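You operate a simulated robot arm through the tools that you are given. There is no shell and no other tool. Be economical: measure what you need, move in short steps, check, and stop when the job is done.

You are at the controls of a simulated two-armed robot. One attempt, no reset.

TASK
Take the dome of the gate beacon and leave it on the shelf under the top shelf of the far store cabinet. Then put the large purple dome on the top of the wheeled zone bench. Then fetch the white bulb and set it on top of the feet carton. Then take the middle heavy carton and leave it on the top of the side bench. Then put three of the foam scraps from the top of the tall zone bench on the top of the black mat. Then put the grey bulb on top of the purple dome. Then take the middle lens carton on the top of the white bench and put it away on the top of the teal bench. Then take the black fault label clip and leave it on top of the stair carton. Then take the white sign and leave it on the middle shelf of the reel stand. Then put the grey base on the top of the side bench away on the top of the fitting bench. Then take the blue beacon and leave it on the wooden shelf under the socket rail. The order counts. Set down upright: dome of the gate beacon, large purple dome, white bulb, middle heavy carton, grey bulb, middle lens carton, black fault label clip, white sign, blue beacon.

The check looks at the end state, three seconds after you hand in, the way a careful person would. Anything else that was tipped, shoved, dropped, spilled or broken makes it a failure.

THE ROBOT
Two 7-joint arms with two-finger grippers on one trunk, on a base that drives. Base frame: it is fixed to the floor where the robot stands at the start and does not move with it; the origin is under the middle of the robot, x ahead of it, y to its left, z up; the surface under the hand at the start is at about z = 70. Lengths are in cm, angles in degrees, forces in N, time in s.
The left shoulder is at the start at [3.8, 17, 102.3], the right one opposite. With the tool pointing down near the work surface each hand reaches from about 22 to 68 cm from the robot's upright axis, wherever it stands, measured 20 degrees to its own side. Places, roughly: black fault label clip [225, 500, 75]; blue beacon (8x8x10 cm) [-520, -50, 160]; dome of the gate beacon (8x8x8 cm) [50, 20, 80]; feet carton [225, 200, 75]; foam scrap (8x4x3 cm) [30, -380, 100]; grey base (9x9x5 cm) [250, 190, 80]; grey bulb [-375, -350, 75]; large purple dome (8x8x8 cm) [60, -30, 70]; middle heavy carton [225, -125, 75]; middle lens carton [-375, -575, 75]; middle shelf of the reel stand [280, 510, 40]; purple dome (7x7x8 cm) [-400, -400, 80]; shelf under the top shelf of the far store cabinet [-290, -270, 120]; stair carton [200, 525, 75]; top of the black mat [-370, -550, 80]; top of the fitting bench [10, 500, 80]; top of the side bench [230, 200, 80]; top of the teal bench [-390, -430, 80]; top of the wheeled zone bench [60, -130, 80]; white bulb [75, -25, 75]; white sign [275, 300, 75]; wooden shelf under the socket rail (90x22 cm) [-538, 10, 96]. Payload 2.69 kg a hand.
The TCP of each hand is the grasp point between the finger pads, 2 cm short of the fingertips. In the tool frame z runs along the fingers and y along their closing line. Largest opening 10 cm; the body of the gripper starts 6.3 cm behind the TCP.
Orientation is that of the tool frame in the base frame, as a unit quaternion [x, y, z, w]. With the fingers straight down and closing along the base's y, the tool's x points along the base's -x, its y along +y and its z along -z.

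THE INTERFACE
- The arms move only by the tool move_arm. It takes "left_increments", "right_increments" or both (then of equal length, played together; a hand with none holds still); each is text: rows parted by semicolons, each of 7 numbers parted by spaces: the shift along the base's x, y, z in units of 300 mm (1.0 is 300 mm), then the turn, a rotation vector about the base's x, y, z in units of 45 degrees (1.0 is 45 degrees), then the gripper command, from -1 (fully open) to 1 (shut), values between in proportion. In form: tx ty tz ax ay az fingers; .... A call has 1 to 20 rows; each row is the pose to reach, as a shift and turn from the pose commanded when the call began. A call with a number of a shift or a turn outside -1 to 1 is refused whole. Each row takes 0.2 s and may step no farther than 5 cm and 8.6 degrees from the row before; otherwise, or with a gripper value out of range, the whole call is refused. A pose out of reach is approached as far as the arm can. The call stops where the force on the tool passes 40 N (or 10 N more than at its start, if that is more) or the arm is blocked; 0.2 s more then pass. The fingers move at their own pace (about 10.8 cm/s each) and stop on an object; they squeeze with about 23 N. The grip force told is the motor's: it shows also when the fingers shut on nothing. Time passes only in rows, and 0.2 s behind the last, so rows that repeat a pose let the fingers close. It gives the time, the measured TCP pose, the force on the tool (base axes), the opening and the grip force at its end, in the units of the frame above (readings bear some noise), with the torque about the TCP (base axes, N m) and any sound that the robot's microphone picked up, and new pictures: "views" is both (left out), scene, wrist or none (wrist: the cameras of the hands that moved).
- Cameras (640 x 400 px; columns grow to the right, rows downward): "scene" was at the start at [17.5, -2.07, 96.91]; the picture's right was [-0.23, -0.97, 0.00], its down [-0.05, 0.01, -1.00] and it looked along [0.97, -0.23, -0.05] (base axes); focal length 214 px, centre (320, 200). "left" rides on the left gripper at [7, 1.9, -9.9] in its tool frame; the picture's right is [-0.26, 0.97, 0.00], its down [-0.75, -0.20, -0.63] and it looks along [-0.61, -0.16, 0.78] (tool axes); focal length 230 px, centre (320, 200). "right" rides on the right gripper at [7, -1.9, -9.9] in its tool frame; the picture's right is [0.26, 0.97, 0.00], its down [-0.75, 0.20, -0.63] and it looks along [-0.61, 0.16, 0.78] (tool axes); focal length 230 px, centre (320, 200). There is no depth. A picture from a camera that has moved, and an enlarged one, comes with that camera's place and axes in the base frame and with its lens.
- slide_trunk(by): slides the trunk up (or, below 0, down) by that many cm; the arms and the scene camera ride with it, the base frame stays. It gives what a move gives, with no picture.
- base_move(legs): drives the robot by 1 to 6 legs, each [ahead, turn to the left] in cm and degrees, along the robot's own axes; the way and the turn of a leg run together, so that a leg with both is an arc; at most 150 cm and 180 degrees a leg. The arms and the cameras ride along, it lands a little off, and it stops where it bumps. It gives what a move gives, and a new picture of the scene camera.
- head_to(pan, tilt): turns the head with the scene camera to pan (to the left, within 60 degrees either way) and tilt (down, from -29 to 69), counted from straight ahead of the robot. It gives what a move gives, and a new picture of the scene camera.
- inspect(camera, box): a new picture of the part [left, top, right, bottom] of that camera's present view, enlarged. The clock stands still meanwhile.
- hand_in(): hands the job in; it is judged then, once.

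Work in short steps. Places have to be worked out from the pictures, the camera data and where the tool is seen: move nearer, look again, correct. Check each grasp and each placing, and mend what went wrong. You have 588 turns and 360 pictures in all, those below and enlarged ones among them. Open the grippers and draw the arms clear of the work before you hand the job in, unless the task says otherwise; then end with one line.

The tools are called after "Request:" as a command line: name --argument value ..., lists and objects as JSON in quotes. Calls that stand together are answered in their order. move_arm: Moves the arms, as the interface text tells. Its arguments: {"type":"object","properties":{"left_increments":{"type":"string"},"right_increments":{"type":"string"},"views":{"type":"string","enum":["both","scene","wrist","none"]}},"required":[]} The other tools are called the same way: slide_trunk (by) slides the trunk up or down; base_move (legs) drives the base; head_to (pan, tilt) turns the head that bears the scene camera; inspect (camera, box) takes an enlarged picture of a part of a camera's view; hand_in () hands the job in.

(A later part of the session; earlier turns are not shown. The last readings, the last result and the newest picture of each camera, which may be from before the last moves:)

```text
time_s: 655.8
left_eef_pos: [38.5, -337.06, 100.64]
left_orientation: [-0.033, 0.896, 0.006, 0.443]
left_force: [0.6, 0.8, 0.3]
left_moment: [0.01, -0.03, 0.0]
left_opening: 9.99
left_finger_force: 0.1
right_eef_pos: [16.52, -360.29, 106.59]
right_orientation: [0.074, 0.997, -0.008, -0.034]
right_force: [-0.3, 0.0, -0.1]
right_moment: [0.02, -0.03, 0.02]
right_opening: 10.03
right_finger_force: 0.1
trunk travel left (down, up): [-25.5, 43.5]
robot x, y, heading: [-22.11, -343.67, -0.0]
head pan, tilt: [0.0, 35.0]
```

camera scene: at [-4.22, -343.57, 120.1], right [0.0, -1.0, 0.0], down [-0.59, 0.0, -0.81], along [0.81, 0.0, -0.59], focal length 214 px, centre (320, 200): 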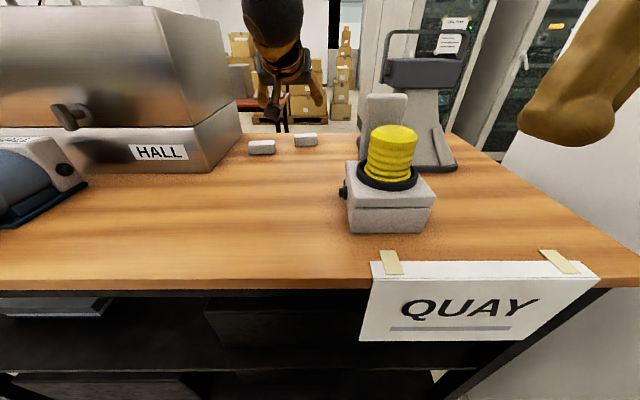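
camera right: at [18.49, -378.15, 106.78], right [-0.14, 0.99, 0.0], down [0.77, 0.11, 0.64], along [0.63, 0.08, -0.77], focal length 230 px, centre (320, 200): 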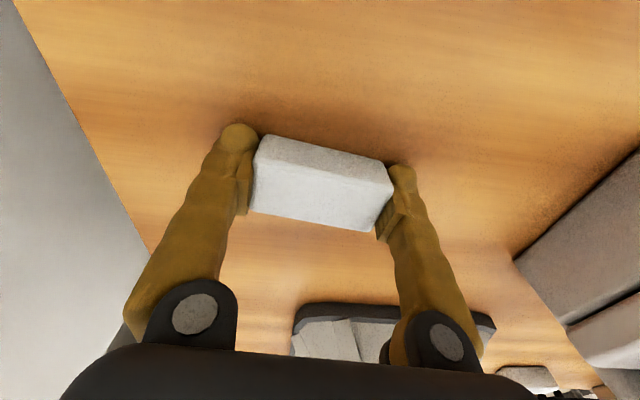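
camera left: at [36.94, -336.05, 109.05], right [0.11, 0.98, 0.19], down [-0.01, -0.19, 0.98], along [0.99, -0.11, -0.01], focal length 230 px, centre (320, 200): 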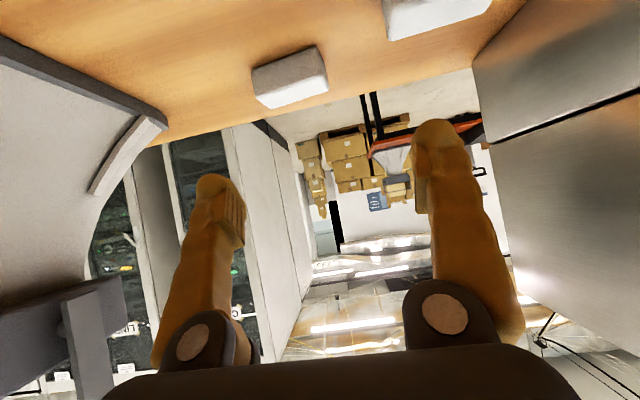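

Base stayed but the arm now has a lower shoulder. Advance the left hand toward the scrap in small steps.

Request:
move_arm --left_increments "0.09 -0.01 0.01 0 0 0 -1;0.18 -0.02 0.01 0 0 0 -1;0.27 -0.03 0 0 0 0 -1;0.36 -0.04 -0.02 0 0 0 -1;0.45 -0.05 -0.04 0 0 0 -1;0.54 -0.06 -0.06 0 0 0 -1;0.63 -0.07 -0.08 0 0 0 -1;0.66 -0.07 -0.093 0 0 0 -1;0.66 -0.07 -0.093 0 0 0 -1" --views "wrist"

```text
time_s: 657.8
left_eef_pos: [56.37, -338.62, 98.38]
left_orientation: [-0.033, 0.897, 0.006, 0.441]
left_force: [-1.8, 0.1, -0.4]
left_moment: [-0.04, 0.02, 0.0]
left_opening: 10.01
left_finger_force: 0.1
left hand out of reach, approached as far as the arm can: row 7, 8, 9
right_eef_pos: [16.59, -360.28, 106.5]
right_orientation: [0.074, 0.997, -0.009, -0.034]
right_force: [0.2, -0.1, 0.5]
right_moment: [0.02, 0.02, 0.03]
right_opening: 9.98
right_finger_force: 0.1
trunk travel left (down, up): [-25.5, 43.5]
robot x, y, heading: [-21.71, -343.62, -0.2]
head pan, tilt: [0.0, 35.0]
camera left: at [44.07, -337.55, 98.86], right [0.09, 0.98, 0.19], down [-0.03, -0.18, 0.98], along [1.0, -0.1, 0.01], focal length 230 px, centre (320, 200)
```

left: 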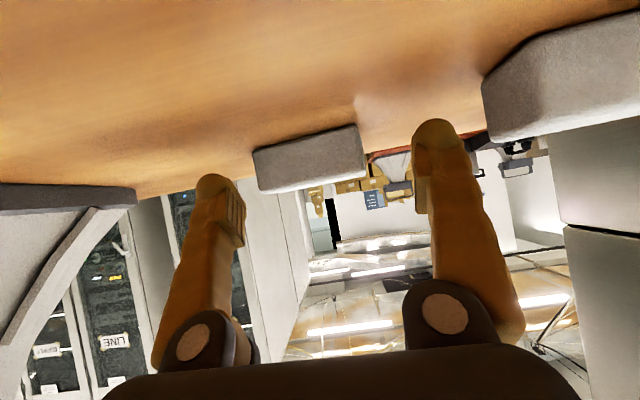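

Scrap is right between the fingers. Lower 6 mm and close.

Request:
move_arm --left_increments "0 0 -0.022 0 0 0 -1;0 0 -0.022 0 0 0 0;0 0 -0.022 0 0 0 1;0 0 -0.022 0 0 0 1;0 0 -0.022 0 0 0 1" --views "none"

Request:
move_arm --left_increments "-0.03 0 0.08 0 0 0 1;-0.1 0 0.18 0 0 0 1;-0.2 0 0.28 0 0 0 1;-0.3 0 0.38 0 0 0 1;-0.3 0 0.45 0 0 0 1" --views "wrist"

```text
time_s: 659.0
left_eef_pos: [56.13, -338.69, 97.73]
left_orientation: [-0.033, 0.897, 0.005, 0.441]
left_force: [0.7, 0.1, -0.8]
left_moment: [0.03, -0.04, -0.02]
left_opening: 0.02
left_finger_force: 23.1
right_eef_pos: [16.53, -360.32, 106.52]
right_orientation: [0.074, 0.997, -0.009, -0.036]
right_force: [-0.4, 0.1, -0.1]
right_moment: [0.03, 0.0, 0.0]
right_opening: 9.98
right_finger_force: 0.1
trunk travel left (down, up): [-25.5, 43.5]
robot x, y, heading: [-22.04, -343.55, 0.2]
head pan, tilt: [0.0, 35.0]
```

```text
time_s: 659.5
left_eef_pos: [52.3, -338.06, 103.2]
left_orientation: [-0.036, 0.892, 0.005, 0.451]
left_force: [-0.9, -0.8, 0.8]
left_moment: [0.04, 0.0, 0.0]
left_opening: 0.0
left_finger_force: 23.6
right_eef_pos: [14.77, -360.44, 105.33]
right_orientation: [0.072, 0.996, -0.01, -0.057]
right_force: [-1.3, 0.5, 0.1]
right_moment: [-0.02, -0.05, -0.02]
right_opening: 10.0
right_finger_force: 0.1
trunk travel left (down, up): [-25.5, 43.5]
robot x, y, heading: [-22.6, -343.82, 0.3]
head pan, tilt: [0.0, 35.0]
stopped in row 2 (left hand): the arm was blocked; the commanded pose is now the measured one
camera left: at [40.08, -337.18, 103.32], right [0.08, 0.98, 0.19], down [-0.05, -0.18, 0.98], along [1.0, -0.09, 0.03], focal length 230 px, centre (320, 200)
```

left: 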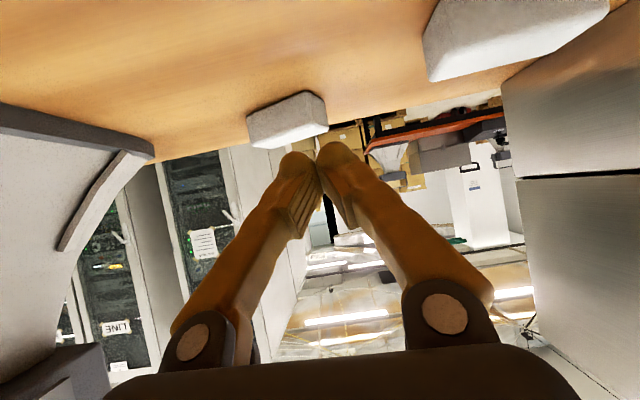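

Missed: the scrap is at [59.5,-340.3], just beyond reach. Turning the robot ~30° right brings the left shoulder closer. Raise the hand, back off slightly and turn.

Request:
move_arm --left_increments "-0.08 0 0.08 0 0 0 -1;-0.16 0 0.18 0 0 0 -1;-0.26 0 0.28 0 0 0 -1;-0.36 0 0.36 0 0 0 -1;-0.36 0 0.36 0 0 0 -1" --right_increments "0.05 0.02 0.03 0 0.05 0 -1;0.1 0.04 0.06 0 0.1 0 -1;0.15 0.06 0.1 0 0.12 0 -1;0.2 0.08 0.12 0 0.12 0 -1;0.2 0.08 0.12 0 0.12 0 -1" --views "none"

Request:
base_move --legs '[[-4, 0], [0, -28]]'

```text
time_s: 660.4
left_eef_pos: [41.89, -338.33, 113.07]
left_orientation: [-0.033, 0.888, 0.006, 0.459]
left_force: [-0.6, 0.2, 1.2]
left_moment: [0.0, 0.04, -0.02]
left_opening: 10.01
left_finger_force: 0.0
right_eef_pos: [17.02, -358.34, 110.81]
right_orientation: [0.07, 0.994, -0.016, -0.078]
right_force: [-0.7, 0.5, 0.3]
right_moment: [-0.01, -0.03, 0.0]
right_opening: 9.99
right_finger_force: 0.0
trunk travel left (down, up): [-25.5, 43.5]
robot x, y, heading: [-21.94, -343.71, -0.3]
head pan, tilt: [0.0, 35.0]
stopped in row 4 (right hand): the force on the tool passed its limit at 57 N (the readings are from after the stop); the commanded pose is now the measured one
```

```text
time_s: 662.8
left_eef_pos: [33.08, -369.11, 112.79]
left_orientation: [0.183, 0.87, -0.105, 0.446]
left_force: [0.2, 0.3, 0.4]
left_moment: [-0.01, 0.01, 0.04]
left_opening: 10.02
left_finger_force: 0.1
right_eef_pos: [1.75, -375.14, 110.66]
right_orientation: [0.309, 0.948, 0.003, -0.08]
right_force: [-0.6, -0.5, 0.3]
right_moment: [-0.04, 0.02, -0.02]
right_opening: 9.99
right_finger_force: 0.0
trunk travel left (down, up): [-25.5, 43.5]
robot x, y, heading: [-26.07, -343.17, -28.0]
head pan, tilt: [0.0, 35.0]
camera scene: at [-10.45, -351.45, 92.07], right [-0.47, -0.88, 0.0], down [-0.52, 0.28, -0.81], along [0.71, -0.38, -0.59], focal length 214 px, centre (320, 200)
```

scene: 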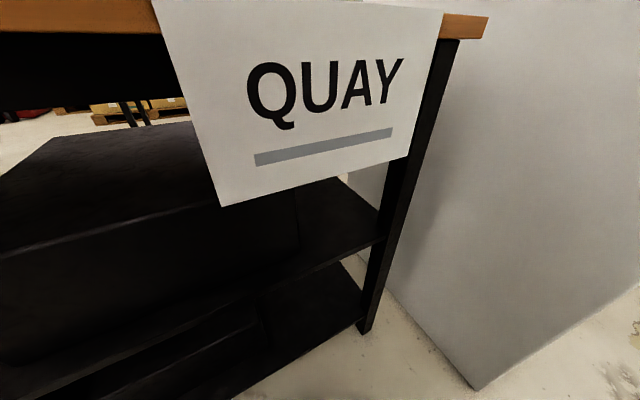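

I must check the QUAY beacon wasn't touched by the sweep. Raise the trunk and look.

Request:
slide_trunk --by 18

Request:
head_to --pan 15 --tilt 25

```text
time_s: 664.8
left_eef_pos: [31.5, -368.23, 131.71]
left_orientation: [0.182, 0.866, -0.106, 0.453]
left_force: [-0.1, -0.3, 0.0]
left_moment: [0.03, -0.03, 0.0]
left_opening: 10.02
left_finger_force: 0.0
right_eef_pos: [0.22, -374.3, 128.94]
right_orientation: [0.309, 0.948, 0.003, -0.074]
right_force: [0.2, -0.7, -1.2]
right_moment: [0.0, 0.01, 0.03]
right_opening: 10.0
right_finger_force: 0.1
trunk travel left (down, up): [-43.5, 25.5]
robot x, y, heading: [-25.65, -343.09, -27.8]
head pan, tilt: [0.0, 35.0]
```

```text
time_s: 665.5
left_eef_pos: [31.56, -368.35, 131.7]
left_orientation: [0.181, 0.866, -0.106, 0.453]
left_force: [-0.3, -0.1, 0.3]
left_moment: [-0.02, 0.03, 0.02]
left_opening: 9.99
left_finger_force: 0.1
right_eef_pos: [0.31, -374.4, 129.12]
right_orientation: [0.309, 0.948, 0.002, -0.074]
right_force: [-0.1, -0.4, 0.3]
right_moment: [0.0, 0.0, 0.0]
right_opening: 10.0
right_finger_force: 0.0
trunk travel left (down, up): [-43.5, 25.5]
robot x, y, heading: [-26.02, -343.71, -27.8]
head pan, tilt: [15.0, 25.0]
camera scene: at [-8.94, -349.55, 111.63], right [-0.23, -0.97, 0.0], down [-0.43, 0.1, -0.9], along [0.88, -0.2, -0.44], focal length 214 px, centre (320, 200)
```

scene: 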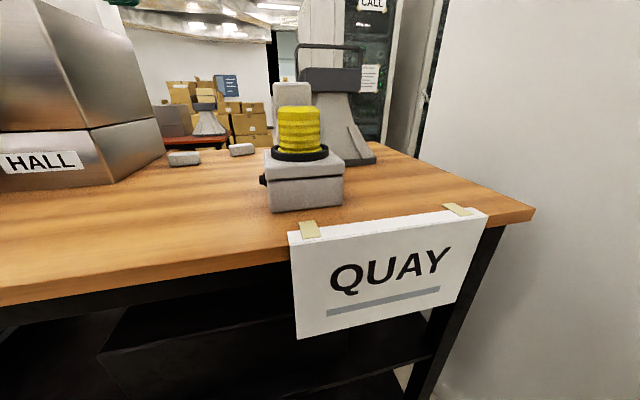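

Beacon untouched. Now lower the trunk 8 cm, move 4 cm forward, and bring the left hand over (above the beacon) to [44,-340], yawed straight.

Request:
base_move --legs '[[4, 0]]'

Request:
move_arm --left_increments "0.03 0.12 0 0 0 0.1 -1;0.07 0.25 0 0 0 0.2 -1;0.11 0.38 0 0 0 0.3 -1;0.16 0.51 0 0 0 0.4 -1;0.21 0.64 0 0 0 0.5 -1;0.26 0.77 0 0 0 0.6 -1;0.3 0.9 0 0 0 0.62 -1;0.33 0.97 0 0 0 0.62 -1;0.33 0.97 0 0 0 0.62 -1" --views "none"

Request:
slide_trunk --by -12

```text
time_s: 666.4
left_eef_pos: [35.07, -370.12, 131.92]
left_orientation: [0.182, 0.866, -0.106, 0.453]
left_force: [0.0, 1.0, 0.3]
left_moment: [0.02, 0.01, 0.01]
left_opening: 10.01
left_finger_force: 0.0
right_eef_pos: [3.73, -376.13, 129.45]
right_orientation: [0.308, 0.949, 0.001, -0.071]
right_force: [0.7, -0.2, 0.2]
right_moment: [-0.02, -0.06, 0.03]
right_opening: 10.0
right_finger_force: 0.0
trunk travel left (down, up): [-43.5, 25.5]
robot x, y, heading: [-22.42, -345.3, -27.8]
head pan, tilt: [15.0, 25.0]
camera scene: at [-5.61, -351.29, 111.68], right [-0.22, -0.97, 0.0], down [-0.42, 0.1, -0.9], along [0.88, -0.2, -0.44], focal length 214 px, centre (320, 200)
```

scene: 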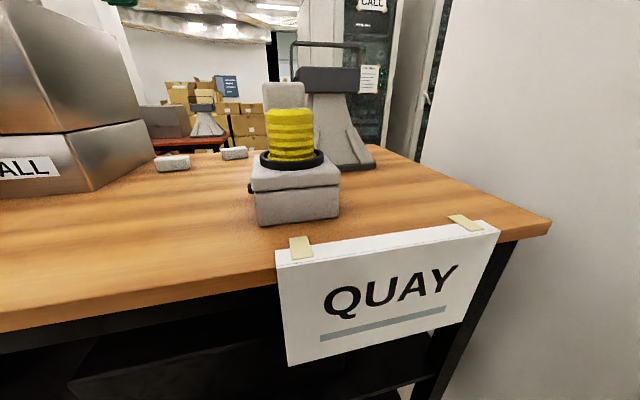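

```text
time_s: 668.4
left_eef_pos: [43.41, -340.41, 132.56]
left_orientation: [-0.031, 0.882, 0.005, 0.471]
left_force: [0.3, -0.7, -0.4]
left_moment: [-0.04, 0.01, 0.0]
left_opening: 9.99
left_finger_force: 0.0
right_eef_pos: [2.67, -375.61, 127.71]
right_orientation: [0.308, 0.946, 0.006, -0.096]
right_force: [-0.5, 0.8, 0.5]
right_moment: [0.02, 0.0, -0.03]
right_opening: 10.03
right_finger_force: 0.1
trunk travel left (down, up): [-43.5, 25.5]
robot x, y, heading: [-22.62, -345.49, -28.0]
head pan, tilt: [15.0, 25.0]
```

```text
time_s: 669.9
left_eef_pos: [43.37, -340.26, 120.54]
left_orientation: [-0.033, 0.881, 0.006, 0.472]
left_force: [-1.4, -0.7, -0.4]
left_moment: [-0.01, 0.01, -0.02]
left_opening: 9.99
left_finger_force: 0.1
right_eef_pos: [2.77, -375.62, 115.85]
right_orientation: [0.308, 0.947, 0.005, -0.093]
right_force: [0.5, 0.8, -0.5]
right_moment: [-0.03, -0.02, -0.01]
right_opening: 9.98
right_finger_force: 0.1
trunk travel left (down, up): [-31.5, 37.5]
robot x, y, heading: [-21.91, -345.09, -28.1]
head pan, tilt: [15.0, 25.0]
```

Advance and descend to the scrap at [59.3,-340.2].

Request:
move_arm --left_increments "0.03 0 -0.09 0 0.03 0 -1;0.06 0 -0.18 0 0.06 0 -1;0.1 0 -0.27 0 0.1 0 -1;0.15 0 -0.36 0 0.12 0 -1;0.21 0 -0.44 0 0.12 0 -1;0.28 0 -0.52 0 0.12 0 -1;0.35 0 -0.6 0 0.12 0 -1;0.42 0 -0.67 0 0.12 0 -1;0.49 0 -0.72 0 0.12 0 -1;0.53 0 -0.755 0 0.12 0 -1;0.53 0 -0.755 0 0.12 0 -1" --views "wrist"

```text
time_s: 672.3
left_eef_pos: [59.14, -340.35, 97.86]
left_orientation: [-0.032, 0.903, 0.008, 0.429]
left_force: [-0.2, 1.0, -1.3]
left_moment: [-0.02, 0.02, 0.0]
left_opening: 10.01
left_finger_force: 0.0
right_eef_pos: [2.72, -375.48, 115.84]
right_orientation: [0.309, 0.947, 0.005, -0.093]
right_force: [-0.4, -0.1, -0.3]
right_moment: [-0.01, 0.01, -0.01]
right_opening: 10.01
right_finger_force: 0.0
trunk travel left (down, up): [-31.5, 37.5]
robot x, y, heading: [-22.47, -345.45, -27.9]
head pan, tilt: [15.0, 25.0]
camera left: at [47.08, -339.22, 98.62], right [0.1, 0.98, 0.19], down [0.0, -0.19, 0.98], along [0.99, -0.1, -0.02], focal length 230 px, centre (320, 200)
```

left: 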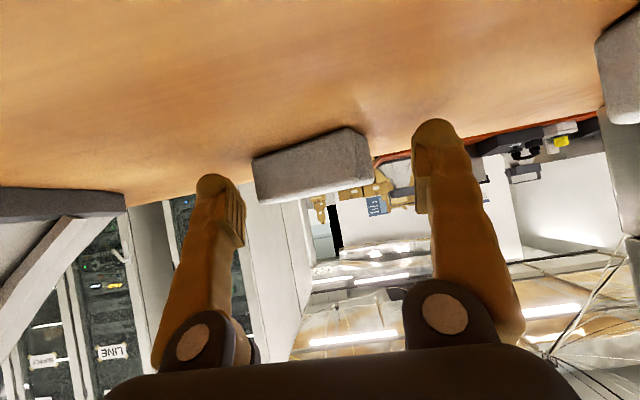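

Reach is fine now. Advance 2.5 cm more and close.

Request:
move_arm --left_increments "0.04 0 0 0 0 0 -1;0.085 0 -0.01 0 0 0 -1;0.085 0 -0.012 0 0 0 -1;0.085 0 -0.012 0 0 0 0;0.085 0 -0.012 0 0 0 1;0.085 0 -0.012 0 0 0 1;0.085 0 -0.012 0 0 0 1" --views "wrist"

```text
time_s: 673.9
left_eef_pos: [61.83, -340.32, 97.47]
left_orientation: [-0.031, 0.903, 0.007, 0.429]
left_force: [-0.2, 0.6, 2.8]
left_moment: [0.11, 0.03, 0.01]
left_opening: 7.44
left_finger_force: 23.1
right_eef_pos: [2.72, -375.47, 115.88]
right_orientation: [0.309, 0.947, 0.005, -0.093]
right_force: [-0.2, 0.5, -0.5]
right_moment: [-0.01, -0.01, 0.06]
right_opening: 10.01
right_finger_force: 0.0
trunk travel left (down, up): [-31.5, 37.5]
robot x, y, heading: [-22.34, -345.24, -28.1]
head pan, tilt: [15.0, 25.0]
camera left: at [49.78, -339.28, 98.28], right [0.1, 0.98, 0.19], down [0.0, -0.19, 0.98], along [0.99, -0.1, -0.02], focal length 230 px, centre (320, 200)
```

left: 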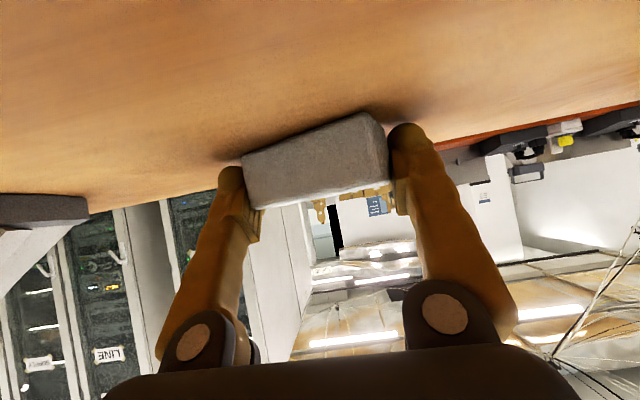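

Gripped. Lift up and back clear, raise the trunk, and withdraw.

Request:
move_arm --left_increments "0 0 0.08 0 0 0 1;-0.06 0 0.2 0 0 0 1;-0.15 0 0.33 0 0 0 1;-0.25 0 0.45 0 0 0 1;-0.35 0 0.57 0 0 0 1;-0.45 0 0.68 0 0 0 1;-0.55 0 0.78 0 0 0 1;-0.6 0 0.85 0 0 0 1" --views "none"

Request:
slide_trunk --by 12

Request:
move_arm --left_increments "-0.03 -0.12 0 0 0.1 -0.1 1;-0.06 -0.25 0 0 0.2 -0.2 1;-0.1 -0.36 0 0 0.3 -0.3 1;-0.15 -0.45 0 0 0.4 -0.4 1;-0.2 -0.52 0 0 0.5 -0.5 1;-0.25 -0.55 0 0 0.6 -0.6 1;-0.25 -0.55 0 0 0.6 -0.6 1" --right_increments "0.08 -0.05 0 0 0.03 0 -1;0.16 -0.1 0 0 0.06 0 -1;0.24 -0.15 0 0 0.1 0 -1;0.3 -0.2 0 0 0.12 0 -1;0.3 -0.2 0 0 0.12 0 -1;0.3 -0.2 0 0 0.12 0 -1;0.3 -0.2 0 0 0.12 0 -1" --views "none"

```text
time_s: 675.7
left_eef_pos: [43.65, -340.27, 122.85]
left_orientation: [-0.031, 0.902, 0.007, 0.43]
left_force: [-0.7, -0.5, 0.0]
left_moment: [0.01, 0.03, 0.03]
left_opening: 7.45
left_finger_force: 23.5
right_eef_pos: [2.74, -375.66, 115.89]
right_orientation: [0.308, 0.947, 0.005, -0.094]
right_force: [0.2, 0.7, -0.3]
right_moment: [-0.02, -0.05, -0.01]
right_opening: 9.99
right_finger_force: 0.1
trunk travel left (down, up): [-31.5, 37.5]
robot x, y, heading: [-22.63, -345.34, -28.0]
head pan, tilt: [15.0, 25.0]
```

```text
time_s: 677.2
left_eef_pos: [43.8, -340.22, 134.83]
left_orientation: [-0.032, 0.903, 0.007, 0.429]
left_force: [0.3, 0.0, 0.0]
left_moment: [-0.01, 0.0, -0.01]
left_opening: 7.41
left_finger_force: 22.9
right_eef_pos: [2.74, -375.59, 127.76]
right_orientation: [0.308, 0.946, 0.006, -0.096]
right_force: [0.3, -0.8, 0.6]
right_moment: [-0.01, -0.01, 0.0]
right_opening: 9.99
right_finger_force: 0.1
trunk travel left (down, up): [-43.5, 25.5]
robot x, y, heading: [-22.21, -344.97, -27.9]
head pan, tilt: [15.0, 25.0]
```

```text
time_s: 678.8
left_eef_pos: [36.33, -356.72, 135.22]
left_orientation: [0.181, 0.96, -0.086, 0.197]
left_force: [0.1, 1.2, -0.7]
left_moment: [0.03, -0.04, -0.01]
left_opening: 7.44
left_finger_force: 22.9
right_eef_pos: [11.48, -381.37, 129.95]
right_orientation: [0.309, 0.945, -0.014, -0.108]
right_force: [-0.3, 0.3, 0.1]
right_moment: [0.02, 0.0, 0.01]
right_opening: 10.03
right_finger_force: 0.1
trunk travel left (down, up): [-43.5, 25.5]
robot x, y, heading: [-22.3, -345.24, -27.6]
head pan, tilt: [15.0, 25.0]
```

Back off and retrace the route to the mat.

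Request:
base_move --legs '[[-24, 0]]'

Request:
base_move --legs '[[0, -82], [60, 0], [0, -70], [130, 0]]'

```text
time_s: 680.6
left_eef_pos: [14.76, -345.14, 135.12]
left_orientation: [0.18, 0.959, -0.086, 0.2]
left_force: [0.2, -0.2, -0.2]
left_moment: [-0.01, 0.01, 0.01]
left_opening: 7.44
left_finger_force: 22.9
right_eef_pos: [-9.99, -369.92, 130.13]
right_orientation: [0.308, 0.945, -0.014, -0.109]
right_force: [-0.4, 0.4, -0.3]
right_moment: [-0.03, -0.02, -0.01]
right_opening: 10.01
right_finger_force: 0.0
trunk travel left (down, up): [-43.5, 25.5]
robot x, y, heading: [-43.49, -333.7, -27.8]
head pan, tilt: [15.0, 25.0]
camera scene: at [-26.88, -339.98, 111.66], right [-0.22, -0.98, 0.0], down [-0.43, 0.1, -0.9], along [0.88, -0.2, -0.44], focal length 214 px, centre (320, 200)
```

scene: 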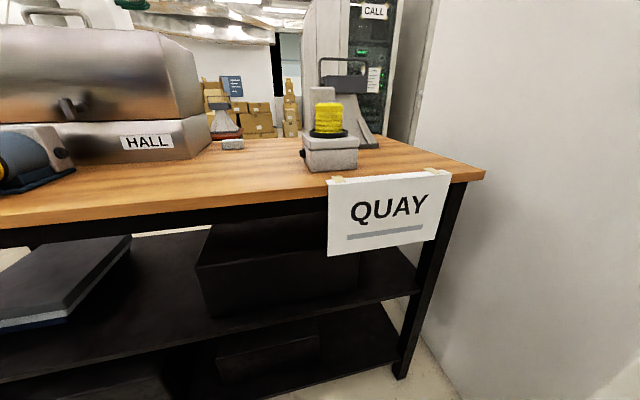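

```text
time_s: 685.4
left_eef_pos: [-47.9, -393.56, 137.3]
left_orientation: [0.766, 0.598, -0.212, 0.102]
left_force: [0.6, 0.2, -1.3]
left_moment: [0.03, 0.03, 0.0]
left_opening: 7.45
left_finger_force: 22.8
right_eef_pos: [-75.48, -372.32, 131.75]
right_orientation: [0.858, 0.505, 0.045, -0.08]
right_force: [0.2, -0.6, -0.5]
right_moment: [0.07, 0.02, 0.02]
right_opening: 10.0
right_finger_force: 0.1
trunk travel left (down, up): [-43.5, 25.5]
robot x, y, heading: [-45.07, -338.89, -113.2]
head pan, tilt: [15.0, 25.0]
stopped in leg 2: the robot was blocked; the commanded pose is now the measured one
camera scene: at [-49.71, -356.47, 111.6], right [-0.99, 0.14, 0.0], down [0.07, 0.43, -0.9], along [-0.12, -0.89, -0.44], focal length 214 px, centre (320, 200)
```

scene: 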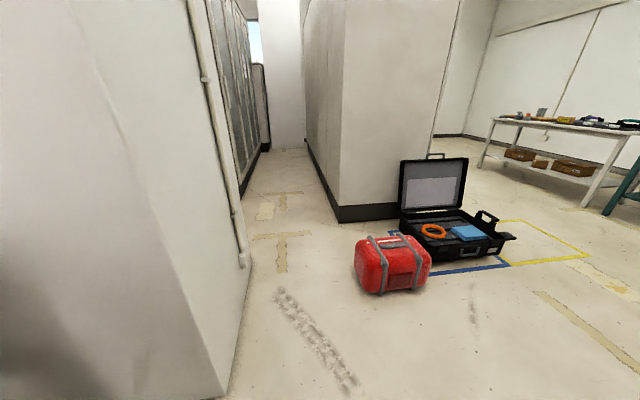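

Right elbow is near the bench/cables. Go straight south first, then west.

Request:
base_move --legs '[[0, 20]]'

Request:
base_move --legs '[[50, 0], [0, -87]]'

Request:
base_move --legs '[[145, 0], [0, 58]]'

```text
time_s: 686.9
left_eef_pos: [-28.65, -390.76, 136.77]
left_orientation: [0.65, 0.725, -0.186, 0.135]
left_force: [-0.6, 1.1, 0.0]
left_moment: [0.02, 0.02, -0.01]
left_opening: 7.51
left_finger_force: 23.4
right_eef_pos: [-61.84, -380.06, 132.06]
right_orientation: [0.756, 0.649, 0.029, -0.084]
right_force: [0.3, 0.3, 0.1]
right_moment: [-0.01, -0.01, -0.02]
right_opening: 9.99
right_finger_force: 0.0
trunk travel left (down, up): [-43.5, 25.5]
robot x, y, heading: [-44.79, -338.86, -92.7]
head pan, tilt: [15.0, 25.0]
camera scene: at [-43.51, -356.86, 111.64], right [-0.98, -0.21, 0.0], down [-0.09, 0.43, -0.9], along [0.19, -0.88, -0.44], focal length 214 px, centre (320, 200)
```

scene: 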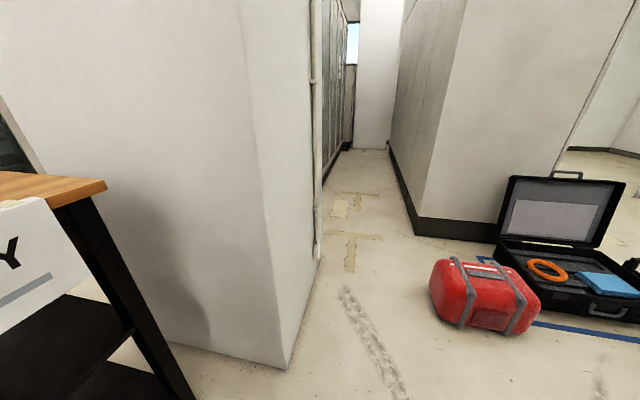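

```text
time_s: 687.7
left_eef_pos: [-28.02, -387.47, 129.54]
left_orientation: [0.643, 0.752, -0.105, 0.103]
left_force: [-0.3, -0.1, -0.2]
left_moment: [0.01, -0.05, 0.01]
left_opening: 7.49
left_finger_force: 22.8
right_eef_pos: [-61.59, -375.21, 130.93]
right_orientation: [0.753, 0.649, 0.041, -0.101]
right_force: [-0.1, -0.4, 0.1]
right_moment: [0.0, -0.01, 0.01]
right_opening: 9.99
right_finger_force: 0.0
trunk travel left (down, up): [-43.5, 25.5]
robot x, y, heading: [-44.87, -339.29, -92.7]
head pan, tilt: [15.0, 25.0]
stopped in leg 1: the robot was blocked; the commanded pose is now the measured one
camera scene: at [-43.56, -357.34, 111.63], right [-0.98, -0.21, -0.01], down [-0.09, 0.43, -0.9], along [0.19, -0.88, -0.44], focal length 214 px, centre (320, 200)
```

scene: 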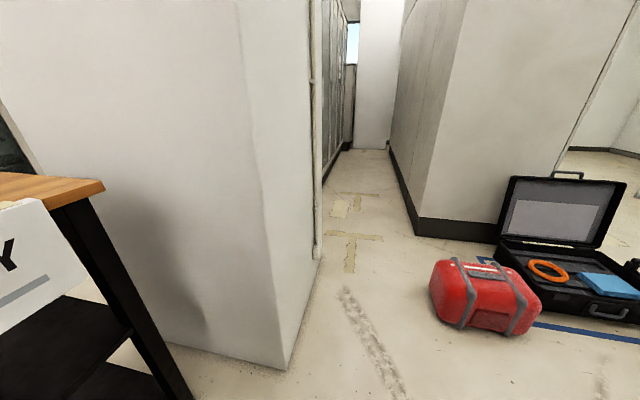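

```text
time_s: 695.5
left_eef_pos: [-29.46, -531.48, 126.89]
left_orientation: [0.624, 0.775, -0.078, 0.072]
left_force: [-0.1, -0.4, 0.0]
left_moment: [-0.02, -0.03, 0.02]
left_opening: 7.45
left_finger_force: 23.3
right_eef_pos: [-64.0, -521.0, 129.41]
right_orientation: [0.731, 0.669, 0.058, -0.123]
right_force: [-0.2, 1.2, -0.1]
right_moment: [-0.02, 0.0, 0.0]
right_opening: 9.99
right_finger_force: 0.1
trunk travel left (down, up): [-43.5, 25.5]
robot x, y, heading: [-49.34, -487.47, -89.7]
head pan, tilt: [15.0, 25.0]
stopped in leg 2: the robot was blocked; the commanded pose is now the measured one
camera scene: at [-47.14, -505.3, 111.66], right [-0.96, -0.26, -0.01], down [-0.11, 0.42, -0.9], along [0.24, -0.87, -0.44], focal length 214 px, centre (320, 200)
```

scene: 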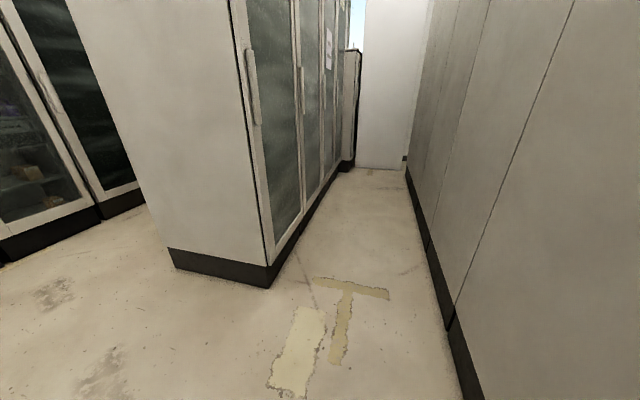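

Oops, I drove south into the corridor. Reverse straight back out.

Request:
base_move --legs '[[-98, 0]]'

```text
time_s: 700.6
left_eef_pos: [-30.16, -431.53, 127.03]
left_orientation: [0.611, 0.784, -0.077, 0.074]
left_force: [-0.2, -0.3, 0.2]
left_moment: [-0.02, 0.02, 0.0]
left_opening: 7.39
left_finger_force: 22.7
right_eef_pos: [-64.96, -422.07, 129.52]
right_orientation: [0.72, 0.681, 0.055, -0.124]
right_force: [0.4, -0.1, -0.7]
right_moment: [-0.01, -0.02, -0.01]
right_opening: 10.01
right_finger_force: 0.1
trunk travel left (down, up): [-43.5, 25.5]
robot x, y, heading: [-51.66, -387.99, -87.7]
head pan, tilt: [15.0, 25.0]
camera scene: at [-48.58, -405.7, 111.65], right [-0.96, -0.29, 0.0], down [-0.12, 0.42, -0.9], along [0.27, -0.86, -0.44], focal length 214 px, centre (320, 200)
```

scene: 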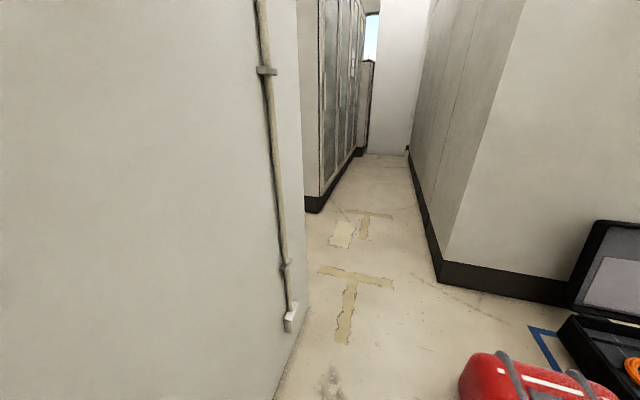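

Good. Turn west.

Request:
base_move --legs '[[0, -92]]'

```text
time_s: 705.1
left_eef_pos: [-95.45, -407.75, 126.37]
left_orientation: [0.991, 0.099, -0.085, -0.007]
left_force: [0.2, 0.4, 0.0]
left_moment: [0.0, 0.01, 0.02]
left_opening: 7.38
left_finger_force: 23.1
right_eef_pos: [-83.12, -373.05, 129.22]
right_orientation: [0.989, -0.051, 0.132, -0.046]
right_force: [0.2, -0.1, 0.0]
right_moment: [0.03, 0.02, 0.0]
right_opening: 10.0
right_finger_force: 0.1
trunk travel left (down, up): [-43.5, 25.5]
robot x, y, heading: [-51.41, -388.81, 179.1]
head pan, tilt: [15.0, 25.0]
camera scene: at [-69.45, -391.0, 111.64], right [-0.25, 0.97, 0.0], down [0.42, 0.1, -0.9], along [-0.87, -0.23, -0.44], focal length 214 px, centre (320, 200)
```

scene: 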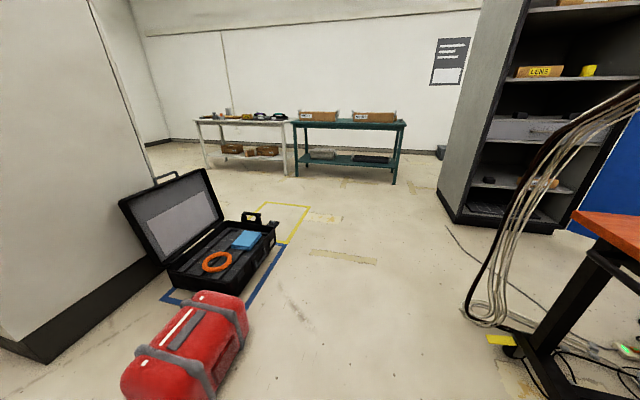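

Extend the right hand forward, then drive west.

Request:
move_arm --right_increments "-0.12 -0.02 -0.05 0 0.1 0 -1;-0.24 -0.05 -0.1 0 0.2 0 -1;-0.36 -0.08 -0.15 0 0.3 0 -1;-0.45 -0.12 -0.2 0 0.34 0 -1;-0.45 -0.12 -0.2 0 0.34 0 -1" --views "none"

Request:
base_move --legs '[[145, 1]]'

```text
time_s: 706.3
left_eef_pos: [-93.73, -407.78, 124.18]
left_orientation: [0.993, 0.1, -0.056, -0.004]
left_force: [0.0, 0.4, -0.7]
left_moment: [-0.03, 0.01, -0.04]
left_opening: 7.34
left_finger_force: 23.4
right_eef_pos: [-94.65, -376.53, 123.82]
right_orientation: [0.998, -0.057, -0.01, -0.039]
right_force: [0.2, -0.6, 0.1]
right_moment: [-0.02, 0.0, 0.01]
right_opening: 9.98
right_finger_force: 0.0
trunk travel left (down, up): [-43.5, 25.5]
robot x, y, heading: [-51.75, -388.85, 179.5]
head pan, tilt: [15.0, 25.0]
```

```text
time_s: 713.5
left_eef_pos: [-238.32, -409.44, 124.17]
left_orientation: [0.992, 0.112, -0.057, -0.003]
left_force: [-0.1, 0.5, -0.4]
left_moment: [0.01, -0.01, -0.01]
left_opening: 7.27
left_finger_force: 23.2
right_eef_pos: [-239.94, -378.19, 123.83]
right_orientation: [0.998, -0.044, -0.01, -0.04]
right_force: [0.2, 0.0, -1.0]
right_moment: [-0.01, 0.01, 0.02]
right_opening: 10.0
right_finger_force: 0.0
trunk travel left (down, up): [-43.5, 25.5]
robot x, y, heading: [-196.5, -389.33, -179.1]
head pan, tilt: [15.0, 25.0]
camera scene: at [-214.32, -391.95, 111.63], right [-0.27, 0.96, 0.0], down [0.42, 0.12, -0.9], along [-0.86, -0.25, -0.44], focal length 214 px, centre (320, 200)
```

scene: 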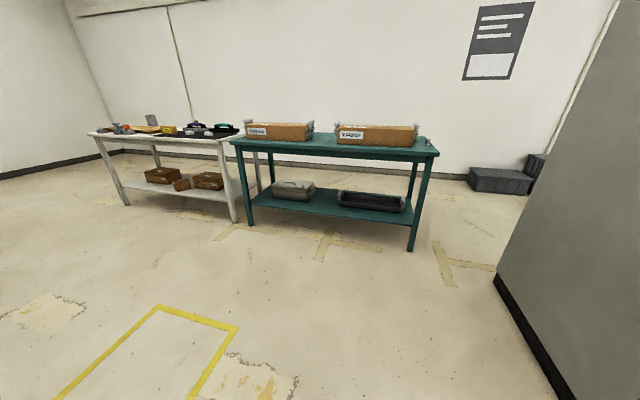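

Continue to the mat.

Request:
base_move --legs '[[0, 60], [130, 0], [58, 0], [0, -61]]'

```text
time_s: 728.3
left_eef_pos: [-328.56, -575.07, 123.39]
left_orientation: [0.992, 0.119, -0.037, -0.003]
left_force: [0.3, -1.0, -0.1]
left_moment: [0.05, -0.02, -0.03]
left_opening: 6.9
left_finger_force: 23.2
right_eef_pos: [-329.51, -543.58, 124.5]
right_orientation: [0.998, -0.038, -0.018, -0.038]
right_force: [0.1, -0.9, -0.4]
right_moment: [0.02, 0.0, -0.03]
right_opening: 10.02
right_finger_force: 0.1
trunk travel left (down, up): [-43.5, 25.5]
robot x, y, heading: [-287.8, -554.89, -178.4]
head pan, tilt: [15.0, 25.0]
camera scene: at [-305.61, -557.55, 111.64], right [-0.29, 0.96, 0.0], down [0.42, 0.12, -0.9], along [-0.86, -0.26, -0.44], focal length 214 px, centre (320, 200)
```

scene: 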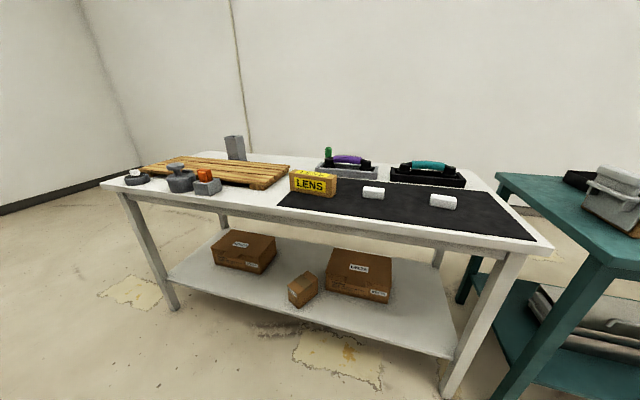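

Drive 30 cm in, lower the trunk, and tilt the left tool forward again so the scrap is flat.

Request:
base_move --legs '[[31, 0]]'

Request:
slide_trunk --by -16

Request:
move_arm --left_increments "0 0.07 0 0 0.17 0 1;0.02 0.14 0 0 0.34 0 1;0.05 0.22 0 0 0.51 0 1;0.08 0.32 0 0 0.68 0 1;0.1 0.42 0 0 0.85 0 1;0.1 0.52 0 0 1.0 0 1;0.1 0.62 0 0 1.0 0 1;0.1 0.7 0 0 1.0 0 1;0.1 0.7 0 0 1.0 0 1" --views "both"

```text
time_s: 730.4
left_eef_pos: [-358.13, -575.58, 121.45]
left_orientation: [0.993, 0.117, -0.007, -0.003]
left_force: [0.4, 0.8, 0.6]
left_moment: [-0.02, -0.04, 0.02]
left_opening: 6.9
left_finger_force: 22.7
right_eef_pos: [-358.74, -544.14, 125.05]
right_orientation: [0.998, -0.041, -0.024, -0.039]
right_force: [0.0, -0.6, -1.0]
right_moment: [0.02, -0.04, -0.01]
right_opening: 10.0
right_finger_force: 0.0
trunk travel left (down, up): [-43.5, 25.5]
robot x, y, heading: [-318.84, -555.45, -178.4]
head pan, tilt: [15.0, 25.0]
camera scene: at [-336.84, -558.3, 111.62], right [-0.28, 0.96, 0.0], down [0.42, 0.12, -0.9], along [-0.86, -0.26, -0.44], focal length 214 px, centre (320, 200)
```

scene: 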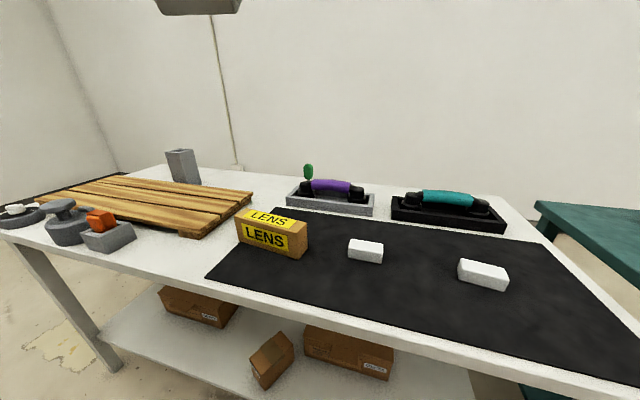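

```text
time_s: 732.2
left_eef_pos: [-356.24, -575.59, 103.89]
left_orientation: [0.993, 0.117, 0.017, -0.003]
left_force: [0.6, 0.2, -0.9]
left_moment: [-0.03, -0.01, 0.03]
left_opening: 6.9
left_finger_force: 22.6
right_eef_pos: [-356.85, -544.14, 107.66]
right_orientation: [0.998, -0.04, -0.004, -0.041]
right_force: [0.0, -0.2, -1.1]
right_moment: [0.0, -0.02, 0.0]
right_opening: 10.0
right_finger_force: 0.0
trunk travel left (down, up): [-27.5, 41.5]
robot x, y, heading: [-318.72, -555.53, -178.7]
head pan, tilt: [15.0, 25.0]
```

```text
time_s: 734.2
left_eef_pos: [-365.16, -568.18, 99.98]
left_orientation: [0.963, 0.112, -0.245, -0.03]
left_force: [0.4, 0.0, 0.2]
left_moment: [0.01, -0.02, 0.0]
left_opening: 6.86
left_finger_force: 23.0
left hand out of reach, approached as far as the arm can: row 1, 2, 3, 4, 5, 6, 7, 8, 9
right_eef_pos: [-356.84, -544.23, 107.58]
right_orientation: [0.998, -0.041, -0.004, -0.04]
right_force: [-0.4, -0.5, -0.3]
right_moment: [-0.03, 0.02, 0.01]
right_opening: 10.0
right_finger_force: 0.0
trunk travel left (down, up): [-27.5, 41.5]
robot x, y, heading: [-319.24, -555.79, -178.7]
head pan, tilt: [15.0, 25.0]
camera scene: at [-336.47, -558.29, 95.64], right [-0.28, 0.96, 0.0], down [0.42, 0.12, -0.9], along [-0.86, -0.26, -0.44], focal length 214 px, centre (320, 200)
camera left: at [-354.12, -568.43, 105.25], right [-0.02, -1.0, 0.01], down [-0.38, 0.02, 0.92], along [-0.92, 0.02, -0.38], focal length 230 px, centre (320, 200)
```

scene: 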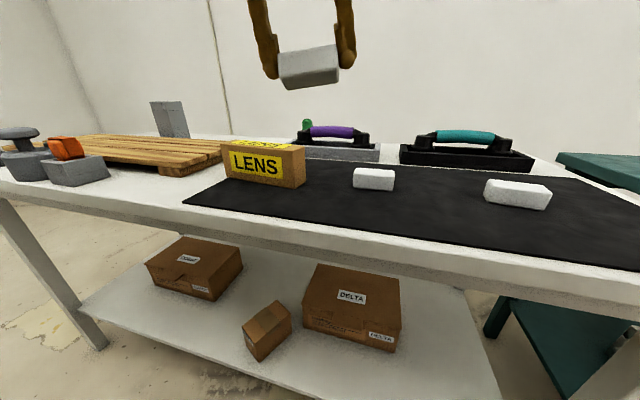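
left: 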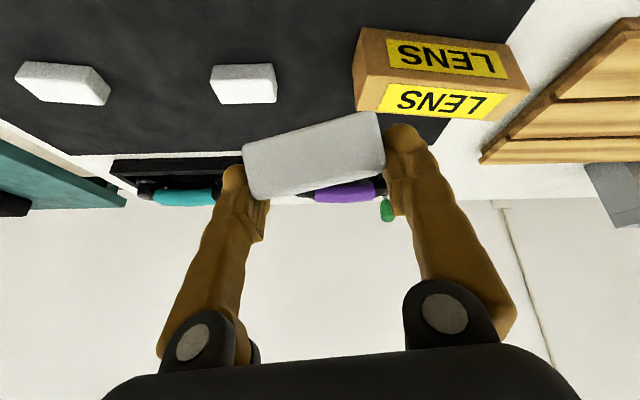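

Too close for that tilt. Back off 15 cm and complete the tilt while extending.

Request:
base_move --legs '[[-15, 0]]'

Request:
move_arm --left_increments "-0.12 0.05 0 0 0.1 0 1;-0.24 0.1 0 0 0.2 0 1;-0.36 0.17 -0.02 0 0.3 0 1;-0.45 0.26 -0.05 0 0.4 0 1;-0.5 0.36 -0.1 0 0.46 0 1;-0.5 0.46 -0.15 0 0.46 0 1;-0.5 0.53 -0.22 0 0.46 0 1;-0.5 0.53 -0.3 0 0.46 0 1;-0.5 0.53 -0.3 0 0.46 0 1" --views "both"

```text
time_s: 735.6
left_eef_pos: [-349.86, -567.93, 100.02]
left_orientation: [0.962, 0.115, -0.245, -0.028]
left_force: [1.1, -0.1, 0.5]
left_moment: [0.0, 0.01, 0.02]
left_opening: 6.86
left_finger_force: 22.9
right_eef_pos: [-341.68, -543.86, 107.67]
right_orientation: [0.998, -0.039, -0.005, -0.04]
right_force: [1.8, -0.3, 0.0]
right_moment: [-0.02, 0.04, -0.03]
right_opening: 10.0
right_finger_force: 0.1
trunk travel left (down, up): [-27.5, 41.5]
robot x, y, heading: [-304.12, -555.22, -178.5]
head pan, tilt: [15.0, 25.0]
camera scene: at [-321.19, -557.95, 95.67], right [-0.28, 0.96, 0.0], down [0.42, 0.12, -0.9], along [-0.86, -0.26, -0.44], focal length 214 px, centre (320, 200)
```

scene: 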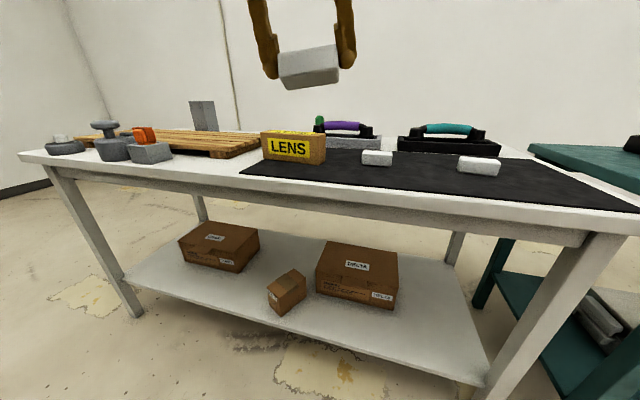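

```text
time_s: 737.8
left_eef_pos: [-363.84, -554.51, 96.58]
left_orientation: [0.882, 0.148, -0.442, -0.071]
left_force: [1.0, 0.8, 0.0]
left_moment: [-0.03, -0.04, 0.0]
left_opening: 6.83
left_finger_force: 23.2
right_eef_pos: [-338.32, -543.77, 105.04]
right_orientation: [0.998, -0.038, 0.04, -0.042]
right_force: [0.4, 0.4, 0.1]
right_moment: [-0.05, 0.05, -0.01]
right_opening: 9.97
right_finger_force: 0.0
trunk travel left (down, up): [-27.5, 41.5]
robot x, y, heading: [-303.65, -555.15, -178.4]
head pan, tilt: [15.0, 25.0]
stopped in row 9 (left hand): the arm was blocked; the commanded pose is now the measured one
camera scene: at [-321.14, -557.89, 95.69], right [-0.28, 0.96, 0.0], down [0.42, 0.12, -0.9], along [-0.86, -0.26, -0.44], focal length 214 px, centre (320, 200)
camera left: at [-351.61, -553.94, 96.86], right [0.05, -1.0, -0.05], down [0.04, -0.05, 1.0], along [-1.0, -0.05, 0.04], focal length 230 px, centre (320, 200)
```

scene: 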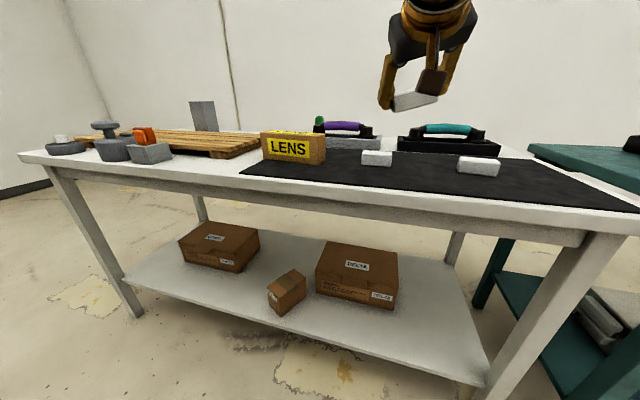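
left: 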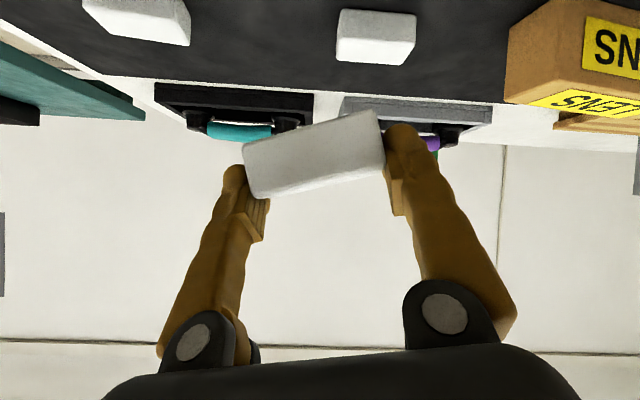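

Scrap is flat. Lower it onto the mat in small steps.

Request:
move_arm --left_increments "-0.02 0 -0.07 0 0 0 1;-0.05 0 -0.14 0 0 0 1;-0.07 0.02 -0.21 0 0 0 1;-0.08 0.04 -0.28 0 0 0 1;-0.08 0.05 -0.34 0 0 0 1;-0.08 0.05 -0.38 0 0 0 1;-0.08 0.05 -0.42 0 0 0 1;-0.08 0.05 -0.44 0 0 0 1" --views "scene"

```text
time_s: 739.8
left_eef_pos: [-367.04, -556.18, 85.11]
left_orientation: [0.872, 0.185, -0.446, -0.076]
left_force: [0.3, -0.1, -0.7]
left_moment: [-0.03, 0.01, 0.02]
left_opening: 6.87
left_finger_force: 23.2
right_eef_pos: [-336.81, -543.67, 103.77]
right_orientation: [0.996, -0.037, 0.061, -0.046]
right_force: [-0.6, 0.1, 0.6]
right_moment: [0.03, 0.02, 0.02]
right_opening: 10.02
right_finger_force: 0.2
trunk travel left (down, up): [-27.5, 41.5]
robot x, y, heading: [-303.69, -555.45, -178.5]
head pan, tilt: [15.0, 25.0]
stopped in row 8 (left hand): the arm was blocked; the commanded pose is now the measured one
camera scene: at [-321.27, -557.96, 95.65], right [-0.28, 0.96, 0.0], down [0.42, 0.12, -0.9], along [-0.86, -0.26, -0.44], focal length 214 px, centre (320, 200)
```

scene: 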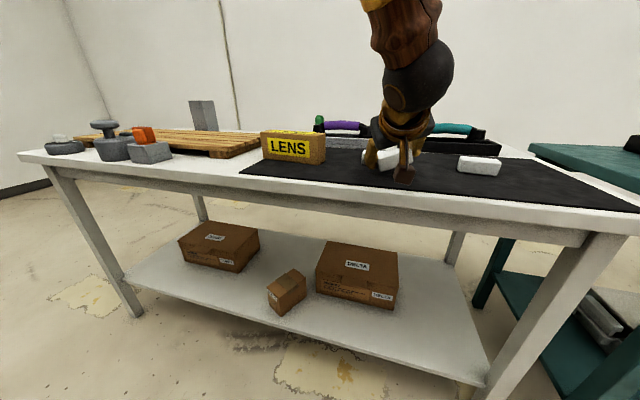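

Nearly there; lower the last 1.5 cm.

Request:
move_arm --left_increments "0.01 0.03 -0.02 0 0 0 1;0.01 0.06 -0.04 0 0 0 1;0.01 0.06 -0.06 0 0 0 1;0.01 0.06 -0.06 0 0 0 1" --views "wrist"

```text
time_s: 740.8
left_eef_pos: [-367.58, -555.6, 84.41]
left_orientation: [0.866, 0.2, -0.451, -0.078]
left_force: [-2.6, 2.5, 11.9]
left_moment: [-0.18, 0.02, -0.01]
left_opening: 6.92
left_finger_force: 22.9
right_eef_pos: [-337.01, -543.67, 103.9]
right_orientation: [0.996, -0.037, 0.06, -0.046]
right_force: [-0.3, 0.2, -0.2]
right_moment: [0.01, -0.04, 0.02]
right_opening: 10.0
right_finger_force: 0.1
trunk travel left (down, up): [-27.5, 41.5]
robot x, y, heading: [-303.62, -554.96, -178.5]
head pan, tilt: [15.0, 25.0]
camera left: at [-355.55, -553.89, 84.35], right [0.14, -0.98, -0.11], down [0.07, -0.1, 0.99], along [-0.99, -0.14, 0.06], focal length 230 px, centre (320, 200)
```

left: 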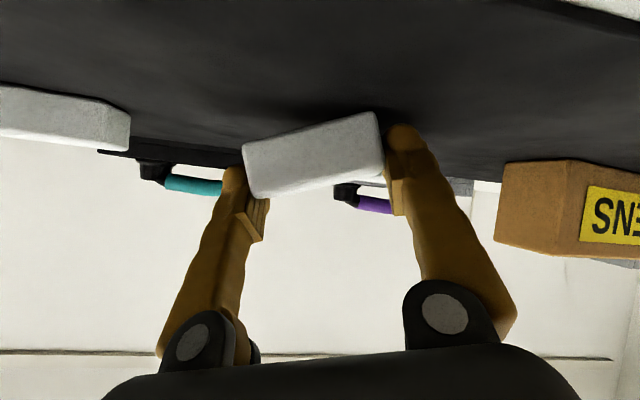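

Touching (12 N). Open and withdraw backward-up.

Request:
move_arm --left_increments "0 0 0 0 0 0 0.2;0 0 0 0 0 0 -0.4;0 0 0 0 0 0 -1;0 0 0 0 0 0 -1;0.08 0 0.06 0 0 0 -1;0.18 0 0.14 0 0 0 -1;0.3 0 0.24 0 0 0 -1;0.42 0 0.34 0 0 0 -1;0.45 0 0.45 0 0 0 -1" --views "scene"

```text
time_s: 742.8
left_eef_pos: [-352.75, -553.61, 97.31]
left_orientation: [0.872, 0.177, -0.45, -0.076]
left_force: [-1.1, -0.9, -0.2]
left_moment: [0.02, 0.0, 0.03]
left_opening: 10.01
left_finger_force: 0.1
right_eef_pos: [-336.83, -543.86, 103.91]
right_orientation: [0.997, -0.037, 0.059, -0.045]
right_force: [1.3, -0.1, -0.2]
right_moment: [0.0, 0.03, 0.0]
right_opening: 9.98
right_finger_force: 0.1
trunk travel left (down, up): [-27.5, 41.5]
robot x, y, heading: [-303.89, -555.23, -178.6]
head pan, tilt: [15.0, 25.0]
camera scene: at [-321.22, -557.91, 95.67], right [-0.28, 0.96, 0.0], down [0.42, 0.12, -0.9], along [-0.86, -0.26, -0.44], focal length 214 px, centre (320, 200)
```

scene: 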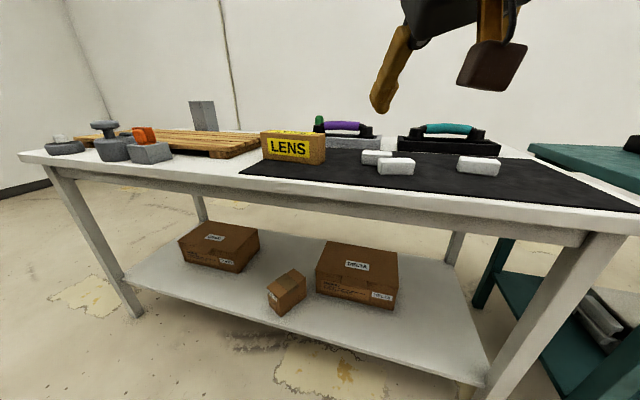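

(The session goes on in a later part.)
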